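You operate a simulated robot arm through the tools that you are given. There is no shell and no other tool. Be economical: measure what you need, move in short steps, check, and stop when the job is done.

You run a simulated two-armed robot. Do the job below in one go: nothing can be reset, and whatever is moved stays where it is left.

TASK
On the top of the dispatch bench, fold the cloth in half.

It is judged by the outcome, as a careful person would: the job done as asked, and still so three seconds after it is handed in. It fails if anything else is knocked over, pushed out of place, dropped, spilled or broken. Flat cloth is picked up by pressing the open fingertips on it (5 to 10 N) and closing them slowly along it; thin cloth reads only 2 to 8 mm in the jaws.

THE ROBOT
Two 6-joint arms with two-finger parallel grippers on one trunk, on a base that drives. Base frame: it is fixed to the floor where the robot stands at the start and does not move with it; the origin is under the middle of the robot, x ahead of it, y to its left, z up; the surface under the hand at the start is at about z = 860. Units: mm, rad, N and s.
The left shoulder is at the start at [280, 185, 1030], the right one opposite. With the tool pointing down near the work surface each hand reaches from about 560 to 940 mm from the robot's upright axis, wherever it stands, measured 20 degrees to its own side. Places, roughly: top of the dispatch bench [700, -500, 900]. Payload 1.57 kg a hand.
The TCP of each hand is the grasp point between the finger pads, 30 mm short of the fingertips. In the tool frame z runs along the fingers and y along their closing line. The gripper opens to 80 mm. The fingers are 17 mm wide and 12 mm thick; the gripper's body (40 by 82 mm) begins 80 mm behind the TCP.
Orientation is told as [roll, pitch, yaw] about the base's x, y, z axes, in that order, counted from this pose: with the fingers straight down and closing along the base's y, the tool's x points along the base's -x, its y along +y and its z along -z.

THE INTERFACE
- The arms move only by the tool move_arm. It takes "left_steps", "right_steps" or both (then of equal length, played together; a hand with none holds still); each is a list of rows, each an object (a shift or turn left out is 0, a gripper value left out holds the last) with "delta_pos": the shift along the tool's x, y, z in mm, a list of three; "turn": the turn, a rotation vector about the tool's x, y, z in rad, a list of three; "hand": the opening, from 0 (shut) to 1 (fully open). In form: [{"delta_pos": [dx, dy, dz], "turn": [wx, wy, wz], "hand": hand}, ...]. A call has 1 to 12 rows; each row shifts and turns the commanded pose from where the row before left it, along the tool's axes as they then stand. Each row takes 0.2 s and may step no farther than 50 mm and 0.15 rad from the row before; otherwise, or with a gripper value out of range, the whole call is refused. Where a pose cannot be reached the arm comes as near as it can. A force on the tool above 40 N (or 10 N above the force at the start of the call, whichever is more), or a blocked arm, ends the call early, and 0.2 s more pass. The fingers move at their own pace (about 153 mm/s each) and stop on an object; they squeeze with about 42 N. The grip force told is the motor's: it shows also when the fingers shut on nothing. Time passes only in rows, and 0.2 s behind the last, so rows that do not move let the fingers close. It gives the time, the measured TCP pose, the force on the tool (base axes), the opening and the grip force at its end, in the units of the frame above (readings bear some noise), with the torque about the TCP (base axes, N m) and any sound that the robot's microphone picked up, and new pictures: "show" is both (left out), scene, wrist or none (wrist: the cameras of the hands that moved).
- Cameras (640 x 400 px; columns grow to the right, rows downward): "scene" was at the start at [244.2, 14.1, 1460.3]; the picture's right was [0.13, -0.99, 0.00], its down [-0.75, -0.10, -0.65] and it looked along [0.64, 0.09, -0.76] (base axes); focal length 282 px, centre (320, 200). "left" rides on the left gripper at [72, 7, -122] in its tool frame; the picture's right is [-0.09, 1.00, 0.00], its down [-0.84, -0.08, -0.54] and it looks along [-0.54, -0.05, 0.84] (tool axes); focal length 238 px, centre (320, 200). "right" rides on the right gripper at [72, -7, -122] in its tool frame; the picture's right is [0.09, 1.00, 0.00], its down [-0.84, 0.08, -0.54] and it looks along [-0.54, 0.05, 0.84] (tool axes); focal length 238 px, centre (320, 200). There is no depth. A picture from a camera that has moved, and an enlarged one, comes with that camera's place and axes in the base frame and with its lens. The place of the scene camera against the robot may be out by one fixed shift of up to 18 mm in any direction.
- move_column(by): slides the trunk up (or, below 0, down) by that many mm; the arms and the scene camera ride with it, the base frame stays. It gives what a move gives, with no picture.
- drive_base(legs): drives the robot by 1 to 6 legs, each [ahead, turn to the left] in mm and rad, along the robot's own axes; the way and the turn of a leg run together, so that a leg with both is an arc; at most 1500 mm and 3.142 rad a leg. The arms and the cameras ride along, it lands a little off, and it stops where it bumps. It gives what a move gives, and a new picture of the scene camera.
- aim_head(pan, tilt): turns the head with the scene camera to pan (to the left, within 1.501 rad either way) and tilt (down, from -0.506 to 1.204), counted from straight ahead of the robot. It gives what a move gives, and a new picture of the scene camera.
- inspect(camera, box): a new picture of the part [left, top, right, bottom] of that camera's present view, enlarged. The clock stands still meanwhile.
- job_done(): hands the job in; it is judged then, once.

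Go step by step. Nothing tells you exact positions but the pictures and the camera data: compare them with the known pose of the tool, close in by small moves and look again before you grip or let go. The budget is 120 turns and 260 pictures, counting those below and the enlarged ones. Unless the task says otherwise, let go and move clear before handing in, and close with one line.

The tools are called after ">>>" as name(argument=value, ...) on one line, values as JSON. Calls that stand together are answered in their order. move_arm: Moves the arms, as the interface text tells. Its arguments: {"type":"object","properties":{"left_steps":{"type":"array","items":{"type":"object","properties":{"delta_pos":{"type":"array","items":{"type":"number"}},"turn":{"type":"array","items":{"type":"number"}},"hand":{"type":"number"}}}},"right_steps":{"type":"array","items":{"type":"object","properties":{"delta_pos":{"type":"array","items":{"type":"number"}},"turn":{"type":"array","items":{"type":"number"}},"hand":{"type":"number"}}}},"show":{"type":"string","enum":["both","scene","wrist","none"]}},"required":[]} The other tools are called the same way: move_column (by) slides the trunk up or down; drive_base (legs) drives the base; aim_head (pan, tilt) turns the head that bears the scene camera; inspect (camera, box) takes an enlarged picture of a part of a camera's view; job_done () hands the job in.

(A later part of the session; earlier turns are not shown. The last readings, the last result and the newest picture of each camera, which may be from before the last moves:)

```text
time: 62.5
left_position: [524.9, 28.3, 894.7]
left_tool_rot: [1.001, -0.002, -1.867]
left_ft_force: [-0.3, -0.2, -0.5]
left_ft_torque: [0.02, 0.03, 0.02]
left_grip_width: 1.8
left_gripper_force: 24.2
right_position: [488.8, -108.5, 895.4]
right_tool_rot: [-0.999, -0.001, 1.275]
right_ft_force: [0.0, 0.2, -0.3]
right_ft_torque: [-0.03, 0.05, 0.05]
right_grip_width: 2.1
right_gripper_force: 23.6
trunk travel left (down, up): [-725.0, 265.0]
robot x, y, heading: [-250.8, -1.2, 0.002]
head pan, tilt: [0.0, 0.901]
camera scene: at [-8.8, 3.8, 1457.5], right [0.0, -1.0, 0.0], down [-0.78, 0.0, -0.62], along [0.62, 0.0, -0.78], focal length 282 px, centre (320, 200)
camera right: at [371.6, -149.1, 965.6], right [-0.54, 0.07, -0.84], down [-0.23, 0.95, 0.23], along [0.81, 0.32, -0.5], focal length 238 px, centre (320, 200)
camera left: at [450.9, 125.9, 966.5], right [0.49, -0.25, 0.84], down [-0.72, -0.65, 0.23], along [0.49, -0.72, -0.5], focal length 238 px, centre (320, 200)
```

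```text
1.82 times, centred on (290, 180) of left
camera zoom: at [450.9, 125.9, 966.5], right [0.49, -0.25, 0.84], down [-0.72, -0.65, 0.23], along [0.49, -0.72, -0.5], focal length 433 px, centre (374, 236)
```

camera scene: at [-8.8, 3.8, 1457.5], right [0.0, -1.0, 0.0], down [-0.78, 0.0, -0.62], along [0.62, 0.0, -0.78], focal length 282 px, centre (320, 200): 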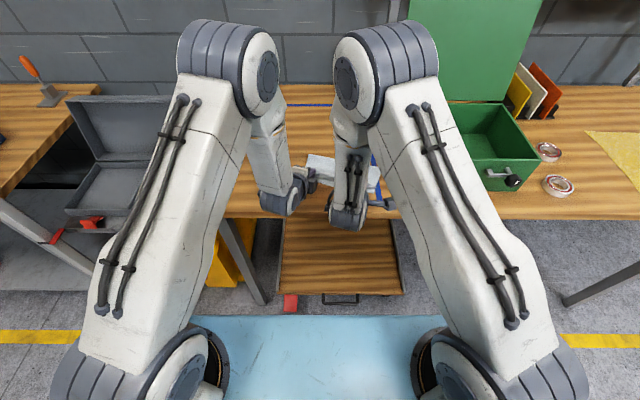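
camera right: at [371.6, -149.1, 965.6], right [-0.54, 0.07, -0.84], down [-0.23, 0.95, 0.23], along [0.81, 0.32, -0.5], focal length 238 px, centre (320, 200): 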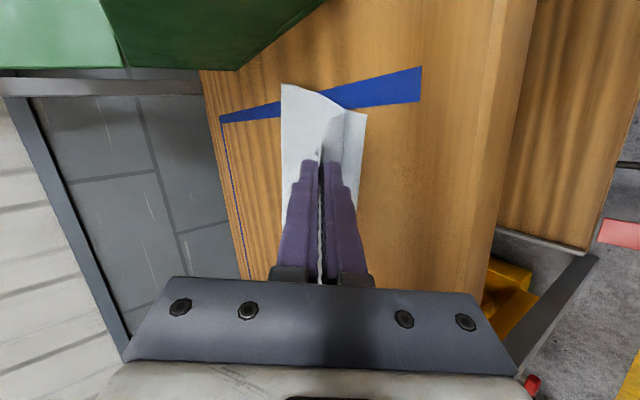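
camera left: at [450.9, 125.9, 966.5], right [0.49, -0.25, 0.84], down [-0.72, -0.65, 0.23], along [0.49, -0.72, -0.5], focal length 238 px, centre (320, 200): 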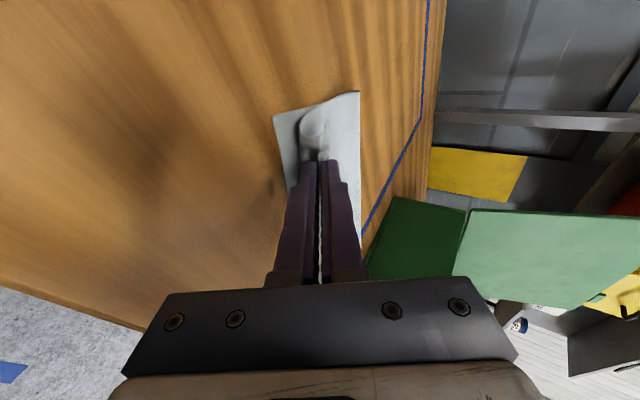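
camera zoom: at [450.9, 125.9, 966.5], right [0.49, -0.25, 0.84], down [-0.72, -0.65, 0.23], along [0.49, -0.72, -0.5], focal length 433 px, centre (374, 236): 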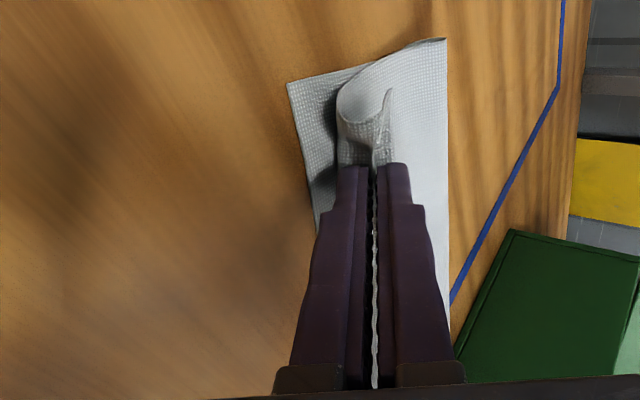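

The strip is now held pointing outward with its base about 17 mm above the bench. I'll pull outward 6 mm and down 3 mm, open slightly, and withdraw along the fingers so it trails outward.

>>> move_arm(left_steps=[{"delta_pos": [0, -5.8, -3.4]}, {}, {"hand": 0.1}, {"hand": 0.12}, {"delta_pos": [0, 1, -10]}, {"delta_pos": [0, 2, -15]}, {"delta_pos": [0, 3, -20]}, {"delta_pos": [0, 5, -25]}, {}], right_steps=[{"delta_pos": [0, 5.8, -3.4]}, {}, {"hand": 0.1}, {"hand": 0.12}, {"delta_pos": [0, -1, -10]}, {"delta_pos": [0, -2, -15]}, {"delta_pos": [0, -3, -20]}, {"delta_pos": [0, -5, -25]}, {}], show="both")

>>> inspect(camera="scene", box=[280, 130, 400, 210])

```text
time: 64.5
left_position: [468.2, 44.8, 939.7]
left_tool_rot: [1.001, 0.001, -1.866]
left_ft_force: [0.0, -0.2, 0.3]
left_ft_torque: [-0.02, 0.01, 0.01]
left_grip_width: 9.6
left_gripper_force: 0.0
right_position: [431.3, -91.2, 939.7]
right_tool_rot: [-1.001, 0.001, 1.272]
right_ft_force: [-0.5, -0.7, 0.2]
right_ft_torque: [0.01, 0.01, 0.04]
right_grip_width: 9.6
right_gripper_force: 0.1
trunk travel left (down, up): [-725.0, 265.0]
robot x, y, heading: [-249.2, -1.1, 0.002]
head pan, tilt: [0.0, 0.901]
camera scene: at [-9.1, 3.8, 1457.5], right [0.0, -1.0, 0.0], down [-0.78, 0.0, -0.62], along [0.62, 0.0, -0.78], focal length 282 px, centre (320, 200)
camera right: at [313.3, -132.0, 1010.1], right [-0.54, 0.07, -0.84], down [-0.23, 0.95, 0.23], along [0.81, 0.32, -0.5], focal length 238 px, centre (320, 200)
camera left: at [394.3, 142.4, 1010.9], right [0.49, -0.25, 0.84], down [-0.72, -0.65, 0.23], along [0.49, -0.72, -0.5], focal length 238 px, centre (320, 200)
```

scene: 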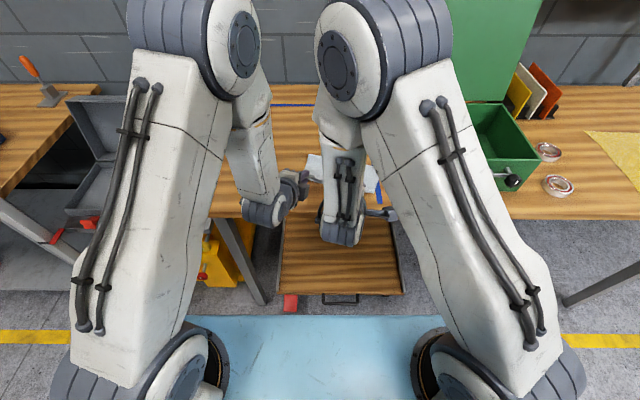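
right: 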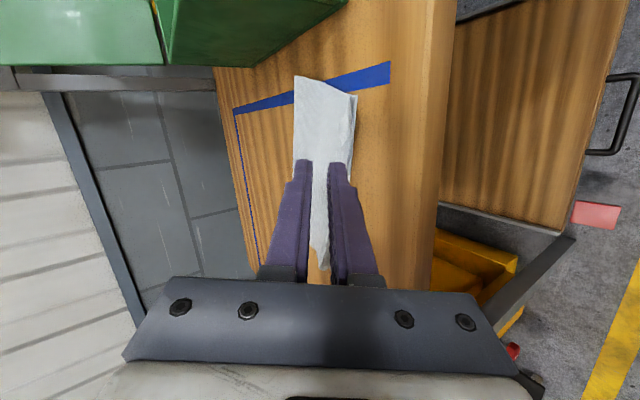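
left: 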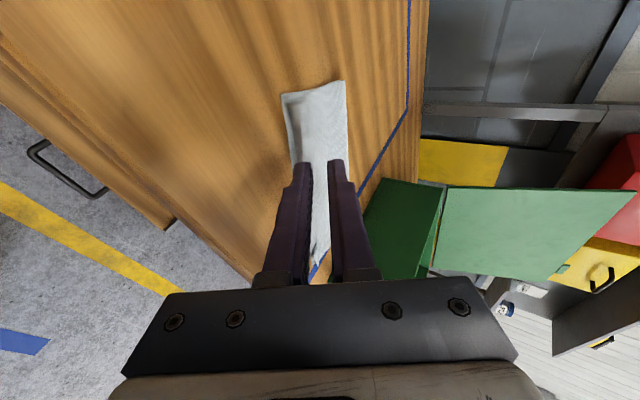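

```text
5.00 times, centred on (340, 170) of scene
camera zoom: at [-9.1, 3.8, 1457.5], right [0.0, -1.0, 0.0], down [-0.78, 0.0, -0.62], along [0.62, 0.0, -0.78], focal length 1412 px, centre (220, 350)
```

zoom: 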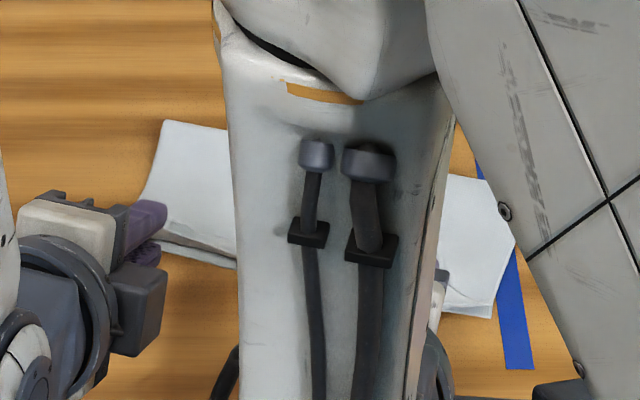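

It looks much better. I'll raise and spread the hands to see the whole cloth.

>>> move_arm(left_steps=[{"delta_pos": [0, 33, -22]}, {"delta_pos": [0, 33, -22]}, {"delta_pos": [0, 33, -22]}, {"delta_pos": [45, 0, 0]}, {"delta_pos": [45, 0, 0]}, {"delta_pos": [45, 0, 0]}], right_steps=[{"delta_pos": [0, -33, -22]}, {"delta_pos": [0, -33, -22]}, {"delta_pos": [0, -33, -22]}, {"delta_pos": [45, 0, 0]}, {"delta_pos": [45, 0, 0]}, {"delta_pos": [45, 0, 0]}], show="none")

>>> inspect(camera="scene", box=[280, 130, 400, 210])

```text
time: 65.9
left_position: [504.7, 175.7, 1058.7]
left_tool_rot: [1.001, -0.001, -1.867]
left_ft_force: [0.6, -0.4, 0.3]
left_ft_torque: [0.01, -0.02, 0.0]
left_grip_width: 9.8
left_gripper_force: 0.0
right_position: [446.8, -203.4, 1072.8]
right_tool_rot: [-0.999, -0.001, 1.271]
right_ft_force: [-0.4, 0.3, -1.1]
right_ft_torque: [0.02, 0.0, -0.02]
right_grip_width: 9.6
right_gripper_force: 0.0
right hand out of reach, approached as far as the arm can: row 4, 5, 6
trunk travel left (down, up): [-725.0, 265.0]
robot x, y, heading: [-252.6, 0.4, 0.002]
head pan, tilt: [0.0, 0.901]
```

```text
5.00 times, centred on (340, 170) of scene
camera zoom: at [-9.0, 3.7, 1457.5], right [0.0, -1.0, 0.0], down [-0.78, 0.0, -0.62], along [0.62, 0.0, -0.78], focal length 1412 px, centre (220, 350)
```

zoom: 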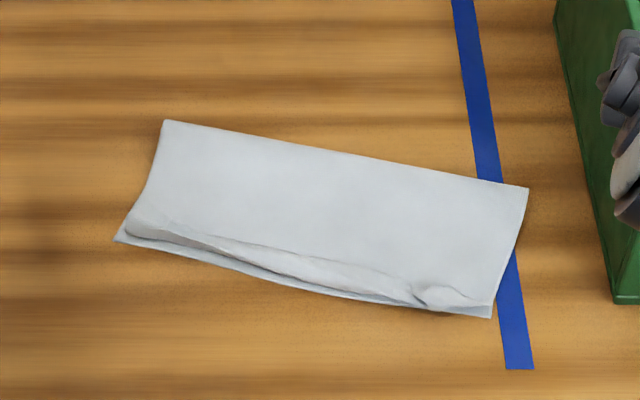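

The edges now nearly coincide. I'll untilt the hands and look at the strip from the wrist cameras.

>>> move_arm(left_steps=[{"turn": [0.14, 0, 0]}, {"turn": [0.14, 0, 0]}, {"turn": [0.14, 0, 0]}, {"turn": [0.14, 0, 0]}, {"turn": [0.14, 0, 0]}, {"turn": [0.15, 0, 0]}, {"turn": [0.15, 0, 0]}, {"delta_pos": [-20, -40, 0]}, {"delta_pos": [-10, -20, 45]}, {"delta_pos": [0, 0, 40]}], right_steps=[{"turn": [-0.14, 0, 0]}, {"turn": [-0.14, 0, 0]}, {"turn": [-0.14, 0, 0]}, {"turn": [-0.14, 0, 0]}, {"turn": [-0.14, 0, 0]}, {"turn": [-0.15, 0, 0]}, {"turn": [-0.15, 0, 0]}, {"delta_pos": [0, 40, 0]}, {"delta_pos": [0, 20, 0]}, {}], show="wrist")

```text
refused: row 9 steps farther than a row can; nothing moved
```

>>> move_arm(left_steps=[{"turn": [0.14, 0, 0]}, {"turn": [0.14, 0, 0]}, {"turn": [0.14, 0, 0]}, {"turn": [0.14, 0, 0]}, {"turn": [0.14, 0, 0]}, {"turn": [0.15, 0, 0]}, {"turn": [0.15, 0, 0]}, {"delta_pos": [-20, -40, 0]}, {"delta_pos": [-10, -20, 35]}, {"delta_pos": [0, 0, 45]}], right_steps=[{"turn": [-0.14, 0, 0]}, {"turn": [-0.14, 0, 0]}, {"turn": [-0.14, 0, 0]}, {"turn": [-0.14, 0, 0]}, {"turn": [-0.14, 0, 0]}, {"turn": [-0.15, 0, 0]}, {"turn": [-0.15, 0, 0]}, {"delta_pos": [0, 40, 0]}, {"delta_pos": [0, 20, 0]}, {}], show="wrist")

>>> inspect(camera="left", box=[280, 80, 480, 290])

```text
time: 68.1
left_position: [433.8, 168.9, 936.3]
left_tool_rot: [0.234, -0.09, -1.899]
left_ft_force: [-1.0, -0.5, -0.2]
left_ft_torque: [0.0, -0.03, 0.0]
left_grip_width: 9.5
left_gripper_force: 0.1
left hand out of reach, approached as far as the arm can: row 3, 5, 6, 7
right_position: [387.6, -189.8, 1068.8]
right_tool_rot: [-0.067, 0.014, 1.262]
right_ft_force: [-0.2, 0.7, 0.8]
right_ft_torque: [0.01, -0.01, 0.01]
right_grip_width: 9.8
right_gripper_force: 0.0
right hand out of reach, approached as far as the arm can: row 3
trunk travel left (down, up): [-725.0, 265.0]
robot x, y, heading: [-254.4, -1.2, 0.004]
head pan, tilt: [0.0, 0.901]
camera right: at [363.7, -256.3, 1190.9], right [-0.97, 0.21, -0.06], down [0.15, 0.84, 0.52], along [0.17, 0.5, -0.85], focal length 238 px, centre (320, 200)
camera left: at [439.7, 253.7, 1049.6], right [0.89, -0.38, 0.24], down [-0.44, -0.68, 0.58], along [-0.06, -0.63, -0.78], focal length 238 px, centre (320, 200)
```

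right: 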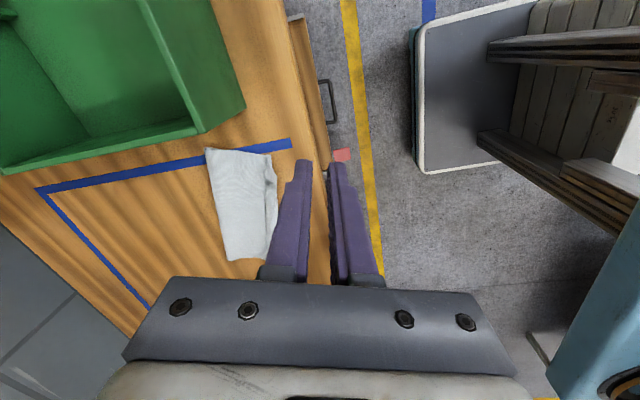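
left: 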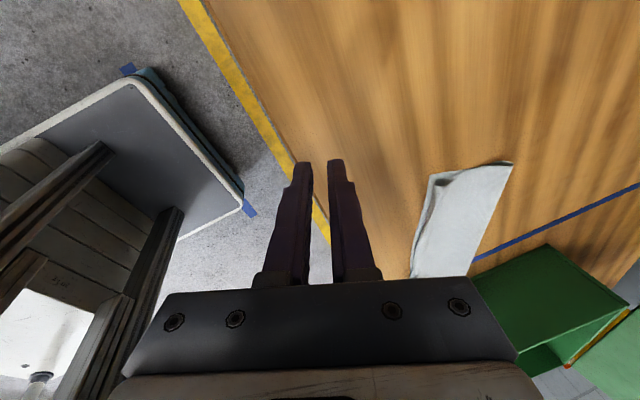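

```text
1.90 times, centred on (380, 185) of left
camera zoom: at [439.7, 253.7, 1049.6], right [0.89, -0.38, 0.24], down [-0.44, -0.68, 0.58], along [-0.06, -0.63, -0.78], focal length 454 px, centre (206, 229)
```

zoom: 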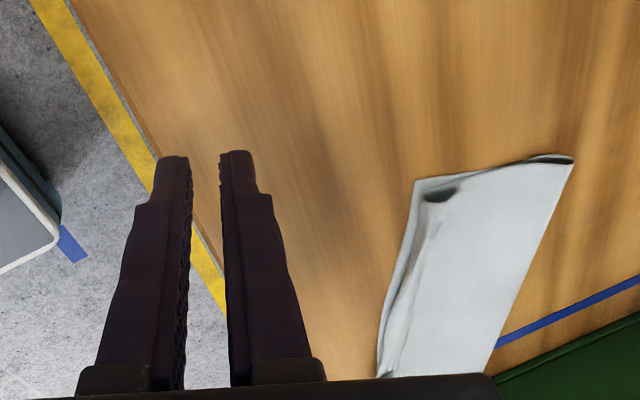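

The strip is still rolled back about 20 mm; pulling it only moved the fold to depth 100. I'll use both hands: one pins the cloth body while the other sweeps the strip over. First I'll bring the hands to comfortable poses.

>>> move_arm(left_steps=[{"delta_pos": [0, 30, -30]}, {"delta_pos": [0, 30, -30]}, {"delta_pos": [0, 30, 0]}, {"delta_pos": [0, 0, 0], "turn": [0, 0, -0.145]}, {"turn": [0, 0, -0.145]}, {"turn": [0, 0, -0.145]}, {"turn": [0, 0, -0.145]}, {"turn": [0, 0, -0.145]}, {"turn": [0, 0, -0.145]}, {"turn": [0, 0, -0.145]}], right_steps=[{"delta_pos": [0, -30, 0]}, {"delta_pos": [0, -30, 0]}, {"delta_pos": [0, -30, 0]}, {"turn": [0, 0, 0.145], "hand": 0.0}, {"turn": [0, 0, 0.145]}, {"turn": [0, 0, 0.145]}, {"turn": [0, 0, 0.145]}, {"turn": [0, 0, 0.145]}, {"turn": [0, 0, 0.145]}, {"turn": [0, 0, 0.145]}], show="none")

```text
time: 70.3
left_position: [504.4, 153.9, 1012.5]
left_tool_rot: [0.041, -0.256, -0.877]
left_ft_force: [0.6, -0.2, 0.7]
left_ft_torque: [0.03, 0.0, 0.0]
left_grip_width: 9.4
left_gripper_force: 0.0
left hand out of reach, approached as far as the arm can: row 3
right_position: [473.6, -214.4, 1075.0]
right_tool_rot: [-0.047, -0.048, 0.247]
right_ft_force: [0.1, 0.1, 0.0]
right_ft_torque: [0.0, 0.01, 0.0]
right_grip_width: 0.0
right_gripper_force: 21.0
trunk travel left (down, up): [-725.0, 265.0]
robot x, y, heading: [-250.8, 0.4, 0.002]
head pan, tilt: [0.0, 0.901]
```

Empty jaws read 0.0, so the earlier 2 mm readings were cloth. I'll level both hands and set their yaw to the cloth's −0.30.

>>> move_arm(left_steps=[{"turn": [0.02, 0.128, 0]}, {"turn": [0.02, 0.128, 0]}, {"turn": [0, 0, -0.144], "hand": 1.0}, {"turn": [0, 0, -0.144]}, {"turn": [0, 0, -0.144]}, {"turn": [0, 0, -0.145]}, {}], right_steps=[{"turn": [-0.023, 0.024, 0]}, {"turn": [-0.023, 0.024, 0]}, {"turn": [0, 0, 0.137]}, {"turn": [0, 0, 0.137]}, {"turn": [0, 0, 0.137]}, {"turn": [0, 0, 0.136]}, {}], show="scene")

```text
time: 71.9
left_position: [504.8, 155.0, 1014.4]
left_tool_rot: [-0.111, -0.236, -0.283]
left_ft_force: [-0.5, -0.3, 0.4]
left_ft_torque: [-0.01, 0.0, 0.02]
left_grip_width: 80.1
left_gripper_force: 0.0
left hand out of reach, approached as far as the arm can: row 1, 2
right_position: [474.9, -214.5, 1076.3]
right_tool_rot: [0.001, 0.0, -0.303]
right_ft_force: [0.2, 0.2, 0.1]
right_ft_torque: [0.05, 0.01, -0.01]
right_grip_width: 0.0
right_gripper_force: 21.2
trunk travel left (down, up): [-725.0, 265.0]
robot x, y, heading: [-251.4, 0.3, 0.001]
head pan, tilt: [0.0, 0.901]
camera scene: at [-8.9, 3.7, 1457.5], right [0.0, -1.0, 0.0], down [-0.78, 0.0, -0.62], along [0.62, 0.0, -0.78], focal length 282 px, centre (320, 200)
```

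scene: 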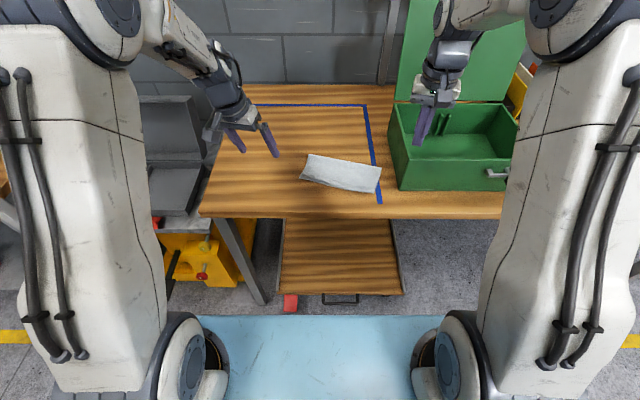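

I'll move the left hand toward the cloth centre, where it has more freedom, and level it there.

>>> move_arm(left_steps=[{"delta_pos": [-20, -35, -15]}, {"delta_pos": [-20, -35, -15]}, {"turn": [-0.05, 0.12, 0]}, {"turn": [-0.06, 0.116, 0]}, {}], show="none")

```text
time: 73.1
left_position: [504.9, 95.1, 1044.9]
left_tool_rot: [-0.143, -0.252, -0.284]
left_ft_force: [-0.4, -0.2, 0.6]
left_ft_torque: [-0.02, -0.03, 0.0]
left_grip_width: 80.0
left_gripper_force: 0.1
left hand out of reach, approached as far as the arm can: row 1, 2, 3, 4
right_position: [474.9, -214.4, 1074.0]
right_tool_rot: [0.001, -0.001, -0.301]
right_ft_force: [-0.1, -0.8, 0.2]
right_ft_torque: [0.04, 0.01, 0.01]
right_grip_width: 0.0
right_gripper_force: 21.5
trunk travel left (down, up): [-725.0, 265.0]
robot x, y, heading: [-254.0, 0.6, 0.001]
head pan, tilt: [0.0, 0.901]
```

The left arm seems caught near a joint limit. I'll back it toward its starting posture and level it there.

>>> move_arm(left_steps=[{"delta_pos": [40, 5, -25]}, {"delta_pos": [40, 5, -25]}, {"delta_pos": [40, 5, -20]}, {"delta_pos": [40, 5, -20]}, {"turn": [-0.07, 0.125, 0]}, {"turn": [-0.07, 0.125, 0]}, {}], show="scene")

```text
time: 74.7
left_position: [345.6, 174.1, 1088.5]
left_tool_rot: [-0.123, -0.213, -0.285]
left_ft_force: [0.1, 0.0, 0.4]
left_ft_torque: [0.02, -0.03, 0.03]
left_grip_width: 80.2
left_gripper_force: 0.1
left hand out of reach, approached as far as the arm can: row 5, 6
right_position: [474.5, -214.1, 1076.1]
right_tool_rot: [0.0, 0.0, -0.298]
right_ft_force: [0.2, -1.1, 0.9]
right_ft_torque: [-0.01, 0.01, -0.01]
right_grip_width: 0.2
right_gripper_force: 21.6
trunk travel left (down, up): [-725.0, 265.0]
robot x, y, heading: [-251.3, -3.2, 0.002]
head pan, tilt: [0.0, 0.901]
camera scene: at [-8.8, 3.7, 1457.5], right [0.0, -1.0, 0.0], down [-0.78, 0.0, -0.62], along [0.62, 0.0, -0.78], focal length 282 px, centre (320, 200)
```

scene: 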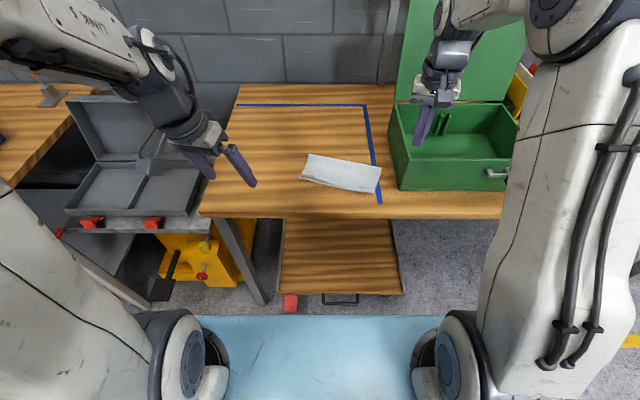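

I'll undo it the way it came: turn the left hand back to its earlier yaw, then move over the cloth, where tilting worked before.

>>> move_arm(left_steps=[{"turn": [0, 0, 0.144]}, {"turn": [0, 0, 0.144]}, {"turn": [0, 0, 0.144]}, {"turn": [0, 0, 0.144]}, {"turn": [0, 0, 0.144]}, {"turn": [0, 0, 0.144]}, {"turn": [0, 0, 0.144]}, {"turn": [0, 0, 0.144]}, {"turn": [0, 0, 0.144]}, {"turn": [0, 0, 0.144]}, {"turn": [0, 0, 0.144]}], show="none")

```text
time: 77.1
left_position: [344.6, 175.2, 1088.9]
left_tool_rot: [0.219, -0.118, -1.898]
left_ft_force: [0.0, 0.1, -0.3]
left_ft_torque: [0.02, 0.0, -0.01]
left_grip_width: 79.8
left_gripper_force: 0.1
right_position: [473.2, -215.4, 1075.4]
right_tool_rot: [0.0, 0.001, -0.3]
right_ft_force: [0.1, -0.6, -1.0]
right_ft_torque: [0.01, 0.0, 0.06]
right_grip_width: 0.0
right_gripper_force: 21.4
trunk travel left (down, up): [-725.0, 265.0]
robot x, y, heading: [-251.2, -1.6, 0.004]
head pan, tilt: [0.0, 0.901]
```

>>> move_arm(left_steps=[{"delta_pos": [-9, 44, 5]}, {"delta_pos": [-9, 44, 5]}, {"delta_pos": [-9, 44, 5]}, {"delta_pos": [-9, 44, 5]}, {"delta_pos": [-9, 44, 5]}, {"turn": [0.11, 0.06, 0]}, {"turn": [0.11, 0.06, 0]}, {}], show="scene")

```text
time: 78.9
left_position: [520.0, 91.1, 1075.3]
left_tool_rot: [0.243, -0.164, -1.909]
left_ft_force: [-0.1, -0.3, -0.4]
left_ft_torque: [-0.01, -0.01, 0.01]
left_grip_width: 80.0
left_gripper_force: 0.0
left hand out of reach, approached as far as the arm can: row 1, 2, 3, 4, 5, 6, 7
right_position: [475.0, -214.4, 1076.3]
right_tool_rot: [-0.001, 0.001, -0.299]
right_ft_force: [-0.3, 0.5, -0.6]
right_ft_torque: [0.04, -0.01, 0.02]
right_grip_width: 0.1
right_gripper_force: 20.8
trunk travel left (down, up): [-725.0, 265.0]
robot x, y, heading: [-250.3, 3.5, 0.002]
head pan, tilt: [0.0, 0.901]
camera scene: at [-8.9, 3.7, 1457.5], right [0.0, -1.0, 0.0], down [-0.78, 0.0, -0.62], along [0.62, 0.0, -0.78], focal length 282 px, centre (320, 200)
```

scene: 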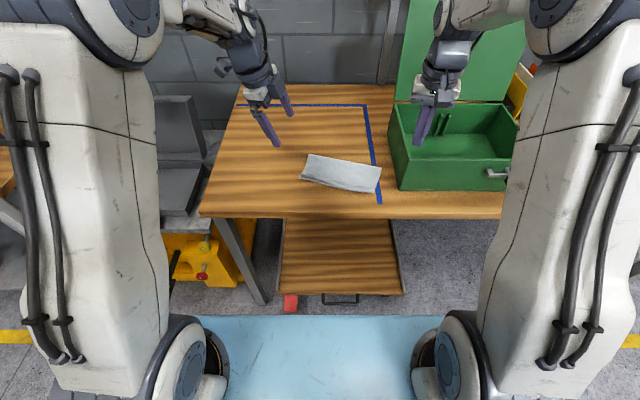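

>>> move_arm(left_steps=[{"delta_pos": [0, 30, 30]}, {"delta_pos": [0, 30, 30]}, {"delta_pos": [0, 30, 20]}, {"turn": [0.12, 0.08, 0]}, {"turn": [0.12, 0.08, 0]}, {}], show="none")

```text
time: 80.3
left_position: [609.6, 54.3, 1014.4]
left_tool_rot: [0.253, -0.182, -1.914]
left_ft_force: [-0.1, -0.4, 0.1]
left_ft_torque: [-0.01, -0.01, 0.04]
left_grip_width: 80.4
left_gripper_force: 0.0
left hand out of reach, approached as far as the arm can: row 2, 3, 4, 5
right_position: [475.0, -214.0, 1075.2]
right_tool_rot: [-0.001, -0.002, -0.3]
right_ft_force: [0.0, -0.4, -0.1]
right_ft_torque: [0.04, -0.02, 0.01]
right_grip_width: 0.1
right_gripper_force: 21.1
trunk travel left (down, up): [-725.0, 265.0]
robot x, y, heading: [-252.8, -0.7, 0.007]
head pan, tilt: [0.0, 0.901]
```

The wrist looks caught in a flipped configuration. I'll tilt it back to 1.0 rad, return to where tilting worked before, and untilt there.

>>> move_arm(left_steps=[{"turn": [-0.14, 0.03, 0]}, {"turn": [-0.14, 0.03, 0]}, {"turn": [-0.14, 0.03, 0]}, {"turn": [-0.14, 0.03, 0]}, {"turn": [-0.14, 0.03, 0]}, {"turn": [0, 0.03, 0]}, {}], show="none")

```text
time: 81.9
left_position: [609.8, 44.8, 1013.7]
left_tool_rot: [0.855, -0.075, -1.844]
left_ft_force: [0.1, -0.1, 0.3]
left_ft_torque: [-0.03, -0.03, -0.02]
left_grip_width: 80.0
left_gripper_force: 0.0
left hand out of reach, approached as far as the arm can: row 4, 5
right_position: [473.9, -212.2, 1076.1]
right_tool_rot: [0.0, 0.0, -0.301]
right_ft_force: [-0.2, -0.9, -0.2]
right_ft_torque: [0.0, -0.01, 0.0]
right_grip_width: 0.0
right_gripper_force: 21.5
trunk travel left (down, up): [-725.0, 265.0]
robot x, y, heading: [-249.9, -1.0, 0.005]
head pan, tilt: [0.0, 0.901]
```

>>> move_arm(left_steps=[{"delta_pos": [-12.7, -29, -1.3]}, {"delta_pos": [-12.7, -29, -1.3]}, {"delta_pos": [-12.7, -29, -1.3], "turn": [-0.1, 0.07, 0]}, {"turn": [0.1, 0, 0]}, {"turn": [0.12, 0, 0]}, {"turn": [0.12, 0, 0]}, {"turn": [0.12, 0, 0]}, {"turn": [0.12, 0, 0]}, {"turn": [0.12, 0, 0]}, {}], show="scene")

```text
time: 84.1
left_position: [540.6, 22.1, 954.1]
left_tool_rot: [0.254, -0.036, -1.788]
left_ft_force: [0.2, 0.4, -0.9]
left_ft_torque: [-0.02, 0.02, -0.03]
left_grip_width: 79.9
left_gripper_force: 0.1
right_position: [475.6, -214.2, 1076.4]
right_tool_rot: [0.0, 0.0, -0.3]
right_ft_force: [-0.1, 0.1, 0.3]
right_ft_torque: [-0.05, -0.04, 0.02]
right_grip_width: 0.0
right_gripper_force: 20.8
trunk travel left (down, up): [-725.0, 265.0]
robot x, y, heading: [-252.5, -0.4, 0.004]
head pan, tilt: [0.0, 0.901]
camera scene: at [-8.8, 3.7, 1457.5], right [0.0, -1.0, 0.0], down [-0.78, 0.0, -0.62], along [0.62, 0.0, -0.78], focal length 282 px, centre (320, 200)
```

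scene: 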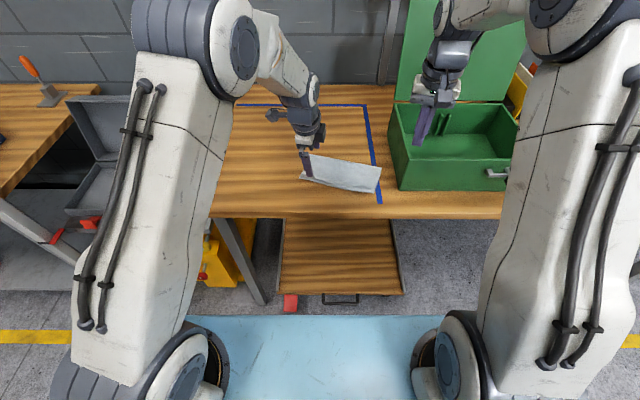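

It's free again. I'll finish leveling and turn the left hand to yaw −0.30 here.

>>> move_arm(left_steps=[{"turn": [0.127, 0.018, 0], "delta_pos": [0, 0, -30]}, {"turn": [0.127, 0.018, 0]}, {"turn": [0, 0, -0.149]}, {"turn": [0, 0, -0.149]}, {"turn": [0, 0, -0.149]}, {"turn": [0, 0, -0.149]}, {"turn": [0, 0, -0.149]}, {"turn": [0, 0, -0.149]}, {"turn": [0, 0, -0.149]}, {"turn": [0, 0, -0.149]}, {"turn": [0, 0, -0.149]}, {"turn": [0, 0, -0.147]}], show="wrist")

>>> inspect(camera="left", box=[100, 60, 460, 260])

```text
time: 86.7
left_position: [533.3, 23.6, 982.2]
left_tool_rot: [0.001, 0.001, -0.294]
left_ft_force: [-0.1, -0.9, 0.4]
left_ft_torque: [-0.02, -0.04, -0.03]
left_grip_width: 79.8
left_gripper_force: 0.2
right_position: [474.2, -214.5, 1077.3]
right_tool_rot: [-0.001, 0.001, -0.298]
right_ft_force: [-0.1, 0.0, 0.4]
right_ft_torque: [0.03, 0.01, 0.01]
right_grip_width: 0.0
right_gripper_force: 21.5
trunk travel left (down, up): [-725.0, 265.0]
robot x, y, heading: [-251.5, 0.0, 0.005]
head pan, tilt: [0.0, 0.901]
camera left: at [466.8, 50.2, 1103.5], right [0.38, 0.93, 0.0], down [0.78, -0.32, 0.54], along [0.5, -0.2, -0.84], focal length 238 px, centre (320, 200)
```

left: 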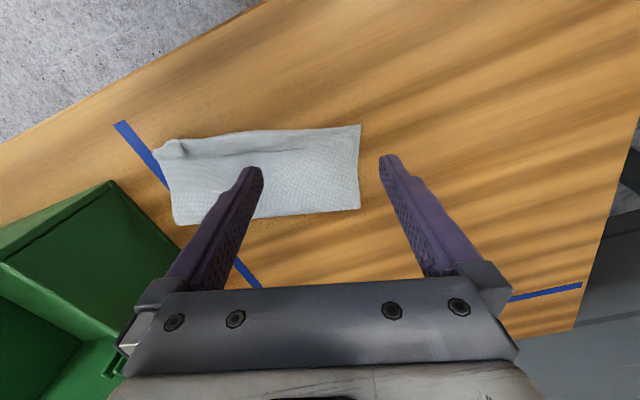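

```text
1.78 times, centred on (280, 160) of left
camera zoom: at [466.8, 50.2, 1103.5], right [0.38, 0.93, 0.0], down [0.78, -0.32, 0.54], along [0.5, -0.2, -0.84], focal length 424 px, centre (391, 271)
```

zoom: 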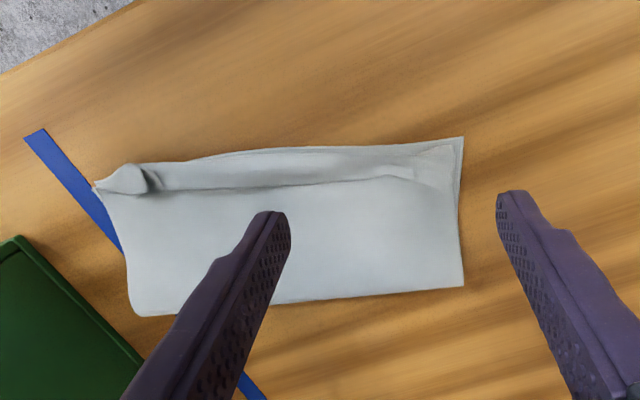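

The left hand is level, and I can see the rolled strip running along the near edge. Next the right hand (closed) will hover over the cloth body on the right, and the left (open wide) behind the strip's edge.

>>> move_arm(left_steps=[{"delta_pos": [-15, -17, 0]}, {"delta_pos": [-15, -17, 0]}, {}, {"delta_pos": [0, 0, 20]}, {"delta_pos": [0, 0, 20]}, {"delta_pos": [0, 0, 20]}, {}], right_steps=[{"delta_pos": [-20, 32, 0]}, {"delta_pos": [-20, 32, 0]}, {"delta_pos": [-20, 31, 0]}, {"delta_pos": [0, 0, 40]}, {"delta_pos": [0, 0, 40]}, {"delta_pos": [0, 0, 40]}, {"delta_pos": [0, 0, 30]}], show="wrist")

```text
time: 88.3
left_position: [553.5, -17.1, 922.0]
left_tool_rot: [0.0, 0.0, -0.297]
left_ft_force: [1.1, 1.2, 0.6]
left_ft_torque: [-0.04, -0.01, 0.03]
left_grip_width: 79.7
left_gripper_force: 0.0
right_position: [560.1, -143.0, 926.3]
right_tool_rot: [0.0, -0.002, -0.3]
right_ft_force: [0.6, -0.4, -0.2]
right_ft_torque: [0.03, 0.03, -0.01]
right_grip_width: 0.0
right_gripper_force: 21.1
trunk travel left (down, up): [-725.0, 265.0]
robot x, y, heading: [-254.1, 0.6, 0.006]
head pan, tilt: [0.0, 0.901]
camera right: at [487.9, -128.6, 1045.2], right [0.21, 0.98, 0.0], down [0.82, -0.17, 0.54], along [0.53, -0.11, -0.84], focal length 238 px, centre (320, 200)
camera left: at [486.5, 10.5, 1043.6], right [0.38, 0.93, 0.0], down [0.78, -0.32, 0.54], along [0.5, -0.2, -0.84], focal length 238 px, centre (320, 200)
```

right: 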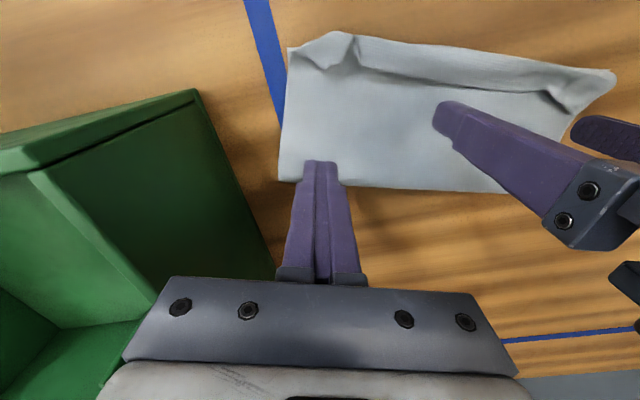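
left: 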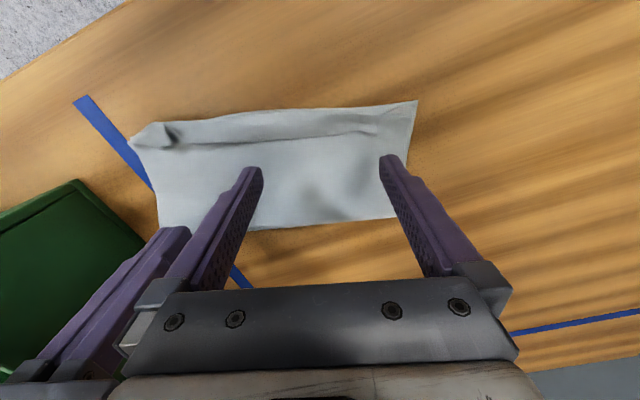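

Both are in position. I'll lower the right hand to press on the cloth and the left to just above it.

>>> move_arm(left_steps=[{"delta_pos": [0, 0, 14]}, {"delta_pos": [0, 0, 10]}, {"delta_pos": [0, 0, 3]}, {}], right_steps=[{"delta_pos": [0, 0, 20]}, {"delta_pos": [0, 0, 10]}, {"delta_pos": [0, 0, 3]}, {}], show="none")

>>> move_arm(right_steps=[{"delta_pos": [0, 0, 1]}, {}], show="none")

```text
time: 89.3
left_position: [552.9, -17.4, 894.9]
left_tool_rot: [0.0, 0.002, -0.296]
left_ft_force: [0.7, 0.9, 0.0]
left_ft_torque: [0.02, 0.0, 0.02]
left_grip_width: 79.9
left_gripper_force: 0.1
right_position: [558.2, -143.1, 891.7]
right_tool_rot: [0.0, -0.001, -0.301]
right_ft_force: [0.6, 0.3, 0.1]
right_ft_torque: [0.01, 0.03, 0.01]
right_grip_width: 0.1
right_gripper_force: 21.4
trunk travel left (down, up): [-725.0, 265.0]
robot x, y, heading: [-254.1, 0.8, -0.001]
head pan, tilt: [0.0, 0.901]
```

```text
time: 89.9
left_position: [553.6, -16.9, 896.2]
left_tool_rot: [0.0, 0.001, -0.296]
left_ft_force: [-0.3, -0.2, 0.1]
left_ft_torque: [0.03, 0.03, -0.01]
left_grip_width: 80.0
left_gripper_force: 0.1
right_position: [559.5, -142.7, 891.7]
right_tool_rot: [-0.001, 0.001, -0.299]
right_ft_force: [-0.2, -0.9, 0.4]
right_ft_torque: [0.01, 0.01, 0.02]
right_grip_width: 0.1
right_gripper_force: 21.4
trunk travel left (down, up): [-725.0, 265.0]
robot x, y, heading: [-254.2, -0.2, 0.004]
head pan, tilt: [0.0, 0.901]
```

>>> move_arm(left_steps=[{"delta_pos": [0, 0, 2]}, {}, {}], right_steps=[{"delta_pos": [0, 0, 1]}, {"delta_pos": [0, 0, 0.7]}, {}], show="none")

```text
time: 90.7
left_position: [551.9, -16.9, 892.3]
left_tool_rot: [-0.001, 0.0, -0.297]
left_ft_force: [-0.7, -0.4, 0.3]
left_ft_torque: [0.0, 0.0, 0.0]
left_grip_width: 80.2
left_gripper_force: 0.1
right_position: [559.6, -142.6, 891.5]
right_tool_rot: [-0.001, -0.002, -0.3]
right_ft_force: [-1.4, -0.7, 8.2]
right_ft_torque: [0.03, 0.06, 0.0]
right_grip_width: 0.0
right_gripper_force: 21.4
trunk travel left (down, up): [-725.0, 265.0]
robot x, y, heading: [-254.4, -2.6, 0.005]
head pan, tilt: [0.0, 0.901]
```

The right presses at 8 N and the left is about a millimetre above the cloth. I'll sweep the left hand slowly outward (−n) against the strip.

>>> move_arm(left_steps=[{"delta_pos": [6, 0, 0]}, {"delta_pos": [6, 0, 0]}, {"delta_pos": [6, 0, 0]}, {"delta_pos": [6, 0, 0]}, {"delta_pos": [6, 0, 0]}, {}], show="wrist")

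>>> inspect(camera="right", box=[260, 10, 640, 220])

```text
time: 92.1
left_position: [523.8, -9.6, 894.0]
left_tool_rot: [0.0, -0.002, -0.297]
left_ft_force: [-0.3, 0.8, 0.2]
left_ft_torque: [0.01, 0.0, -0.02]
left_grip_width: 80.0
left_gripper_force: 0.0
right_position: [559.4, -143.9, 890.9]
right_tool_rot: [0.0, -0.001, -0.3]
right_ft_force: [0.3, 0.7, 13.6]
right_ft_torque: [0.0, -0.01, 0.01]
right_grip_width: 0.2
right_gripper_force: 21.3
trunk travel left (down, up): [-725.0, 265.0]
robot x, y, heading: [-252.9, -1.3, 0.005]
head pan, tilt: [0.0, 0.901]
camera left: at [456.4, 18.3, 1015.4], right [0.38, 0.93, 0.0], down [0.78, -0.32, 0.54], along [0.5, -0.21, -0.84], focal length 238 px, centre (320, 200)
```

left: 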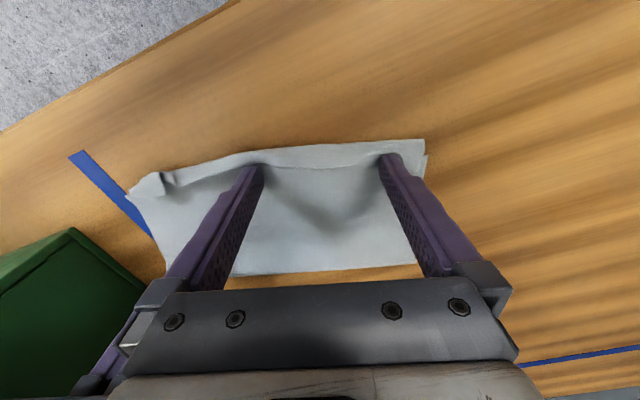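

```text
1.68 times, centred on (450, 115) of right
camera zoom: at [487.2, -128.6, 1011.4], right [0.21, 0.98, 0.0], down [0.82, -0.17, 0.54], along [0.53, -0.11, -0.84], focal length 401 px, centre (101, 343)
```

zoom: 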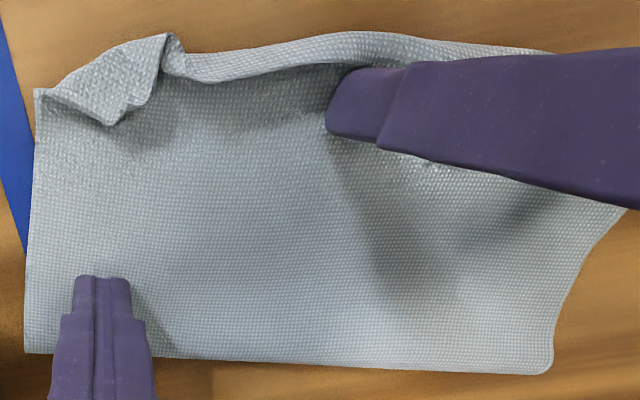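

The strip is being pushed upright. I'll continue the sweep.

>>> move_arm(left_steps=[{"delta_pos": [6, 0, 0]}, {"delta_pos": [6, 0, 0]}, {"delta_pos": [6, 0, 0]}, {"delta_pos": [6, 0, 0]}, {}], show="wrist")

>>> inspect(camera="right", box=[260, 10, 640, 220])

```text
time: 93.3
left_position: [500.4, -2.5, 894.5]
left_tool_rot: [0.0, 0.001, -0.296]
left_ft_force: [-0.4, -0.4, -0.2]
left_ft_torque: [0.01, -0.01, -0.02]
left_grip_width: 80.0
left_gripper_force: 0.0
right_position: [558.7, -143.1, 891.8]
right_tool_rot: [-0.001, -0.002, -0.3]
right_ft_force: [2.7, 0.5, 16.7]
right_ft_torque: [-0.02, -0.06, -0.01]
right_grip_width: 0.0
right_gripper_force: 21.2
trunk travel left (down, up): [-725.0, 265.0]
robot x, y, heading: [-250.9, -0.2, 0.007]
head pan, tilt: [0.0, 0.901]
camera left: at [432.9, 25.2, 1015.2], right [0.38, 0.93, 0.0], down [0.78, -0.32, 0.54], along [0.5, -0.2, -0.84], focal length 238 px, centre (320, 200)
```

left: 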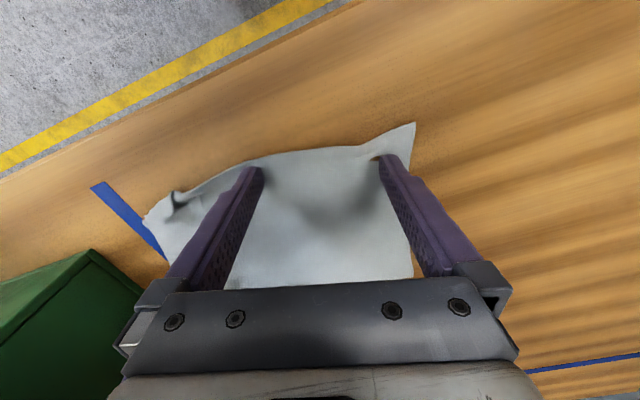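

```text
1.68 times, centred on (450, 115) of right
camera zoom: at [487.1, -128.6, 1011.4], right [0.21, 0.98, 0.0], down [0.82, -0.17, 0.54], along [0.53, -0.11, -0.84], focal length 401 px, centre (101, 343)
```

zoom: 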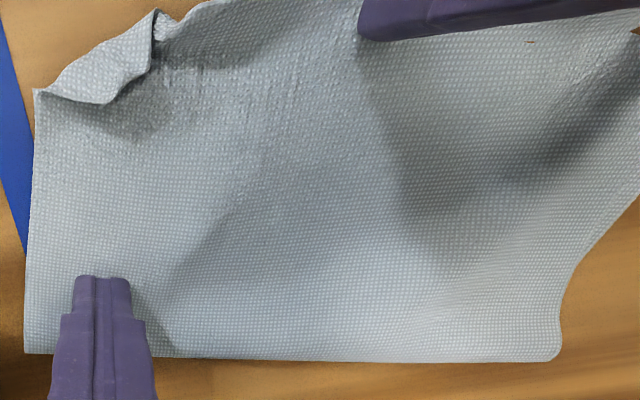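

The strip has flipped over on the left two-thirds. I'll push 12 mm more, lift the left hand clear, and look.

>>> move_arm(left_steps=[{"delta_pos": [6, 0, 0]}, {"delta_pos": [6, 0, -2]}, {"delta_pos": [0, 0, -30]}, {"delta_pos": [0, 0, -40]}, {}], show="wrist")

>>> inspect(camera="right", box=[260, 10, 640, 220])

```text
time: 94.5
left_position: [488.1, 2.6, 966.2]
left_tool_rot: [0.0, 0.003, -0.297]
left_ft_force: [-0.6, 0.7, 0.5]
left_ft_torque: [-0.03, 0.01, 0.01]
left_grip_width: 80.1
left_gripper_force: 0.2
right_position: [558.4, -142.9, 890.7]
right_tool_rot: [-0.001, -0.002, -0.301]
right_ft_force: [1.3, -0.2, 17.5]
right_ft_torque: [-0.01, -0.03, 0.0]
right_grip_width: 0.0
right_gripper_force: 21.1
trunk travel left (down, up): [-725.0, 265.0]
robot x, y, heading: [-252.8, -2.9, 0.004]
head pan, tilt: [0.0, 0.901]
camera left: at [421.9, 29.0, 1087.1], right [0.38, 0.93, 0.0], down [0.78, -0.32, 0.54], along [0.5, -0.2, -0.84], focal length 238 px, centre (320, 200)
```

left: 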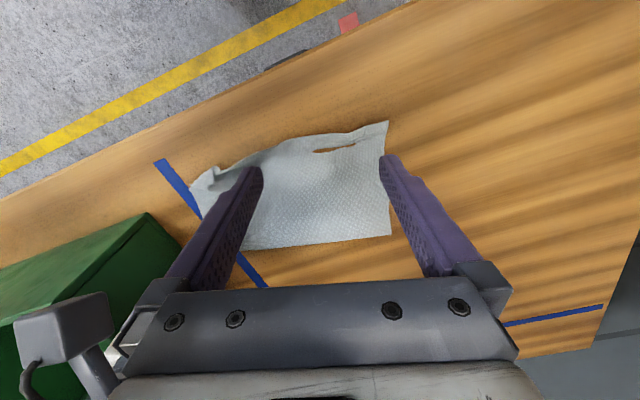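

```text
1.68 times, centred on (450, 115) of right
camera zoom: at [487.0, -128.5, 1011.4], right [0.21, 0.98, 0.0], down [0.82, -0.17, 0.54], along [0.53, -0.11, -0.84], focal length 401 px, centre (101, 343)
```

zoom: 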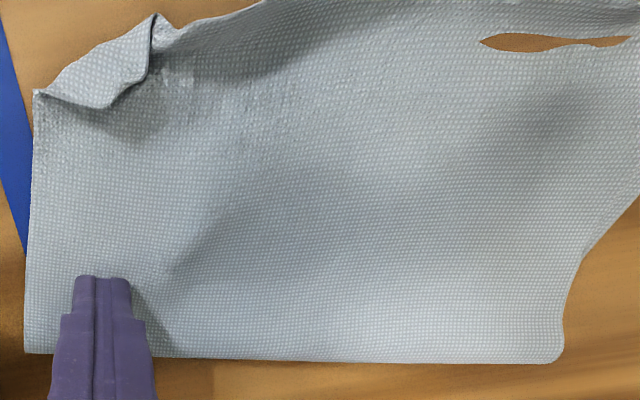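

The left part is unrolled. Now I'll swap: the left hand pins the cloth on the left, and the right hand lifts and goes behind the still-rolled right end.

>>> move_arm(left_steps=[{"delta_pos": [-32, 12, 0], "hand": 0.0}, {"delta_pos": [-32, 12, 0]}, {"delta_pos": [-32, 12, 0]}, {"delta_pos": [0, 0, 25]}, {"delta_pos": [0, 0, 25]}, {"delta_pos": [0, 0, 20]}, {}], right_steps=[{"delta_pos": [0, 0, -15]}, {"delta_pos": [0, 0, -20], "hand": 0.4}, {}, {"delta_pos": [20, 4, 0]}, {"delta_pos": [20, 4, 0]}, {}, {}], show="wrist")

```text
time: 96.1
left_position: [589.2, 6.3, 896.9]
left_tool_rot: [0.0, 0.0, -0.298]
left_ft_force: [-0.4, -0.7, 0.3]
left_ft_torque: [0.01, 0.0, -0.01]
left_grip_width: 0.1
left_gripper_force: 21.4
right_position: [521.5, -122.1, 926.2]
right_tool_rot: [0.0, 0.0, -0.301]
right_ft_force: [-0.3, 0.2, 0.1]
right_ft_torque: [0.02, -0.03, 0.0]
right_grip_width: 32.2
right_gripper_force: 0.1
trunk travel left (down, up): [-725.0, 265.0]
robot x, y, heading: [-253.0, 0.4, -0.0]
head pan, tilt: [0.0, 0.901]
camera right: at [451.6, -108.0, 1045.6], right [0.21, 0.98, 0.0], down [0.82, -0.17, 0.54], along [0.53, -0.11, -0.84], focal length 238 px, centre (320, 200)
camera left: at [523.4, 33.7, 1017.8], right [0.38, 0.93, 0.0], down [0.78, -0.32, 0.54], along [0.5, -0.2, -0.84], focal length 238 px, centre (320, 200)
```

right: 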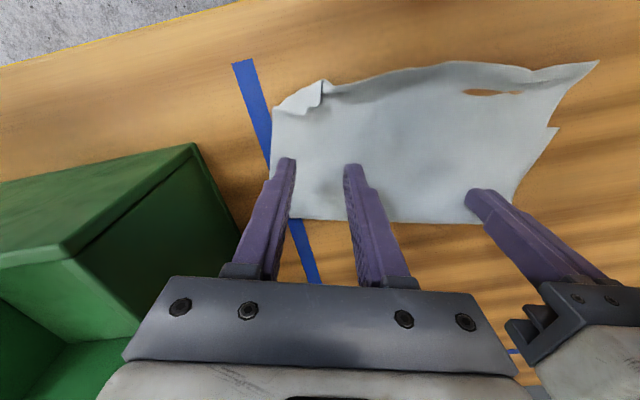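
left: 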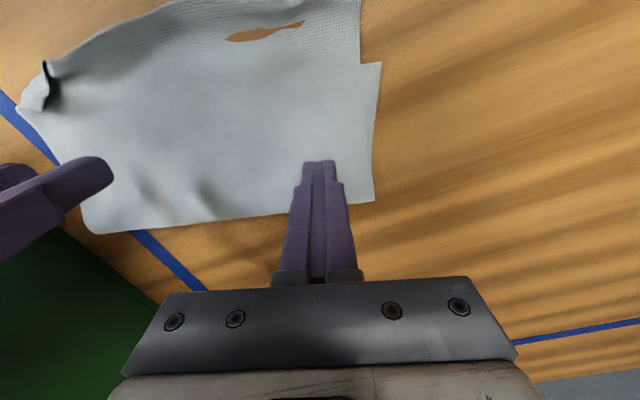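

Only the right corner is still folded, as a small dog-ear. I'll press with the left hand, lower the right behind the dog-ear, and sweep it outward.

>>> move_arm(left_steps=[{"delta_pos": [0, 0, 2]}, {"delta_pos": [0, 0, 2]}, {"delta_pos": [0, 0, 1]}, {}], right_steps=[{"delta_pos": [0, -5, 20]}, {"delta_pos": [0, 0, 10]}, {"delta_pos": [0, 0, 3]}, {}], show="none")

```text
time: 97.1
left_position: [592.1, 6.9, 890.8]
left_tool_rot: [0.001, 0.0, -0.295]
left_ft_force: [-0.6, -0.6, 3.1]
left_ft_torque: [0.01, 0.0, 0.0]
left_grip_width: 0.0
left_gripper_force: 21.4
right_position: [521.2, -127.4, 892.1]
right_tool_rot: [0.0, 0.001, -0.3]
right_ft_force: [0.1, 0.2, 0.6]
right_ft_torque: [-0.01, -0.03, 0.01]
right_grip_width: 32.1
right_gripper_force: 0.1
trunk travel left (down, up): [-725.0, 265.0]
robot x, y, heading: [-254.0, -1.8, -0.001]
head pan, tilt: [0.0, 0.901]
```

>>> move_arm(left_steps=[{"delta_pos": [0, 0, 0.7]}, {}, {}, {}, {}, {}, {}, {}, {}], right_steps=[{"delta_pos": [7, 0, 0]}, {"delta_pos": [7, 0, 0]}, {"delta_pos": [7, 0, 0]}, {"delta_pos": [7, 0, 0]}, {"delta_pos": [7, 0, 0]}, {"delta_pos": [7, 0, 0]}, {"delta_pos": [7, 0, 0]}, {"delta_pos": [7, 0, 0]}, {}], show="wrist")

```text
time: 99.1
left_position: [592.0, 7.4, 890.5]
left_tool_rot: [-0.001, -0.001, -0.296]
left_ft_force: [-1.7, -1.3, 17.5]
left_ft_torque: [-0.04, 0.03, 0.02]
left_grip_width: 0.2
left_gripper_force: 21.1
right_position: [468.1, -109.6, 893.9]
right_tool_rot: [0.001, -0.002, -0.301]
right_ft_force: [0.0, -0.3, -0.1]
right_ft_torque: [0.03, -0.01, -0.01]
right_grip_width: 32.0
right_gripper_force: 0.1
trunk travel left (down, up): [-725.0, 265.0]
robot x, y, heading: [-253.5, -1.2, 0.005]
head pan, tilt: [0.0, 0.901]
camera right: at [396.0, -95.9, 1013.3], right [0.21, 0.98, 0.0], down [0.82, -0.17, 0.54], along [0.53, -0.11, -0.84], focal length 238 px, centre (320, 200)
camera left: at [524.9, 34.6, 1012.7], right [0.38, 0.93, 0.0], down [0.78, -0.32, 0.54], along [0.5, -0.21, -0.84], focal length 238 px, centre (320, 200)
```

right: 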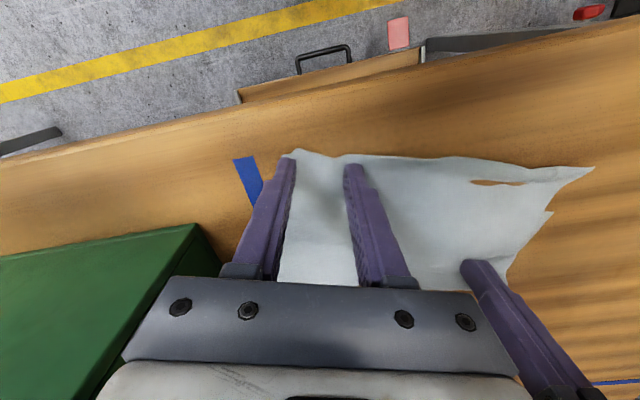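
left: 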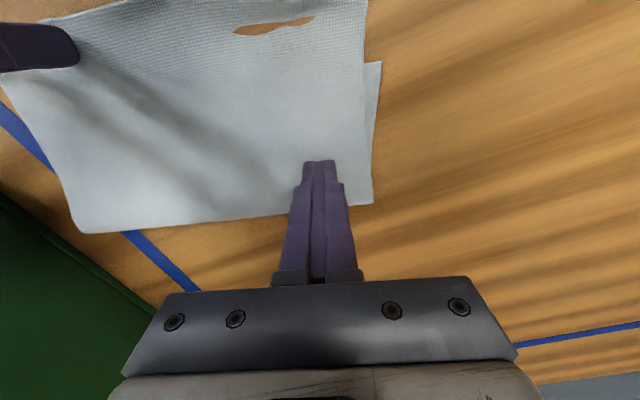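

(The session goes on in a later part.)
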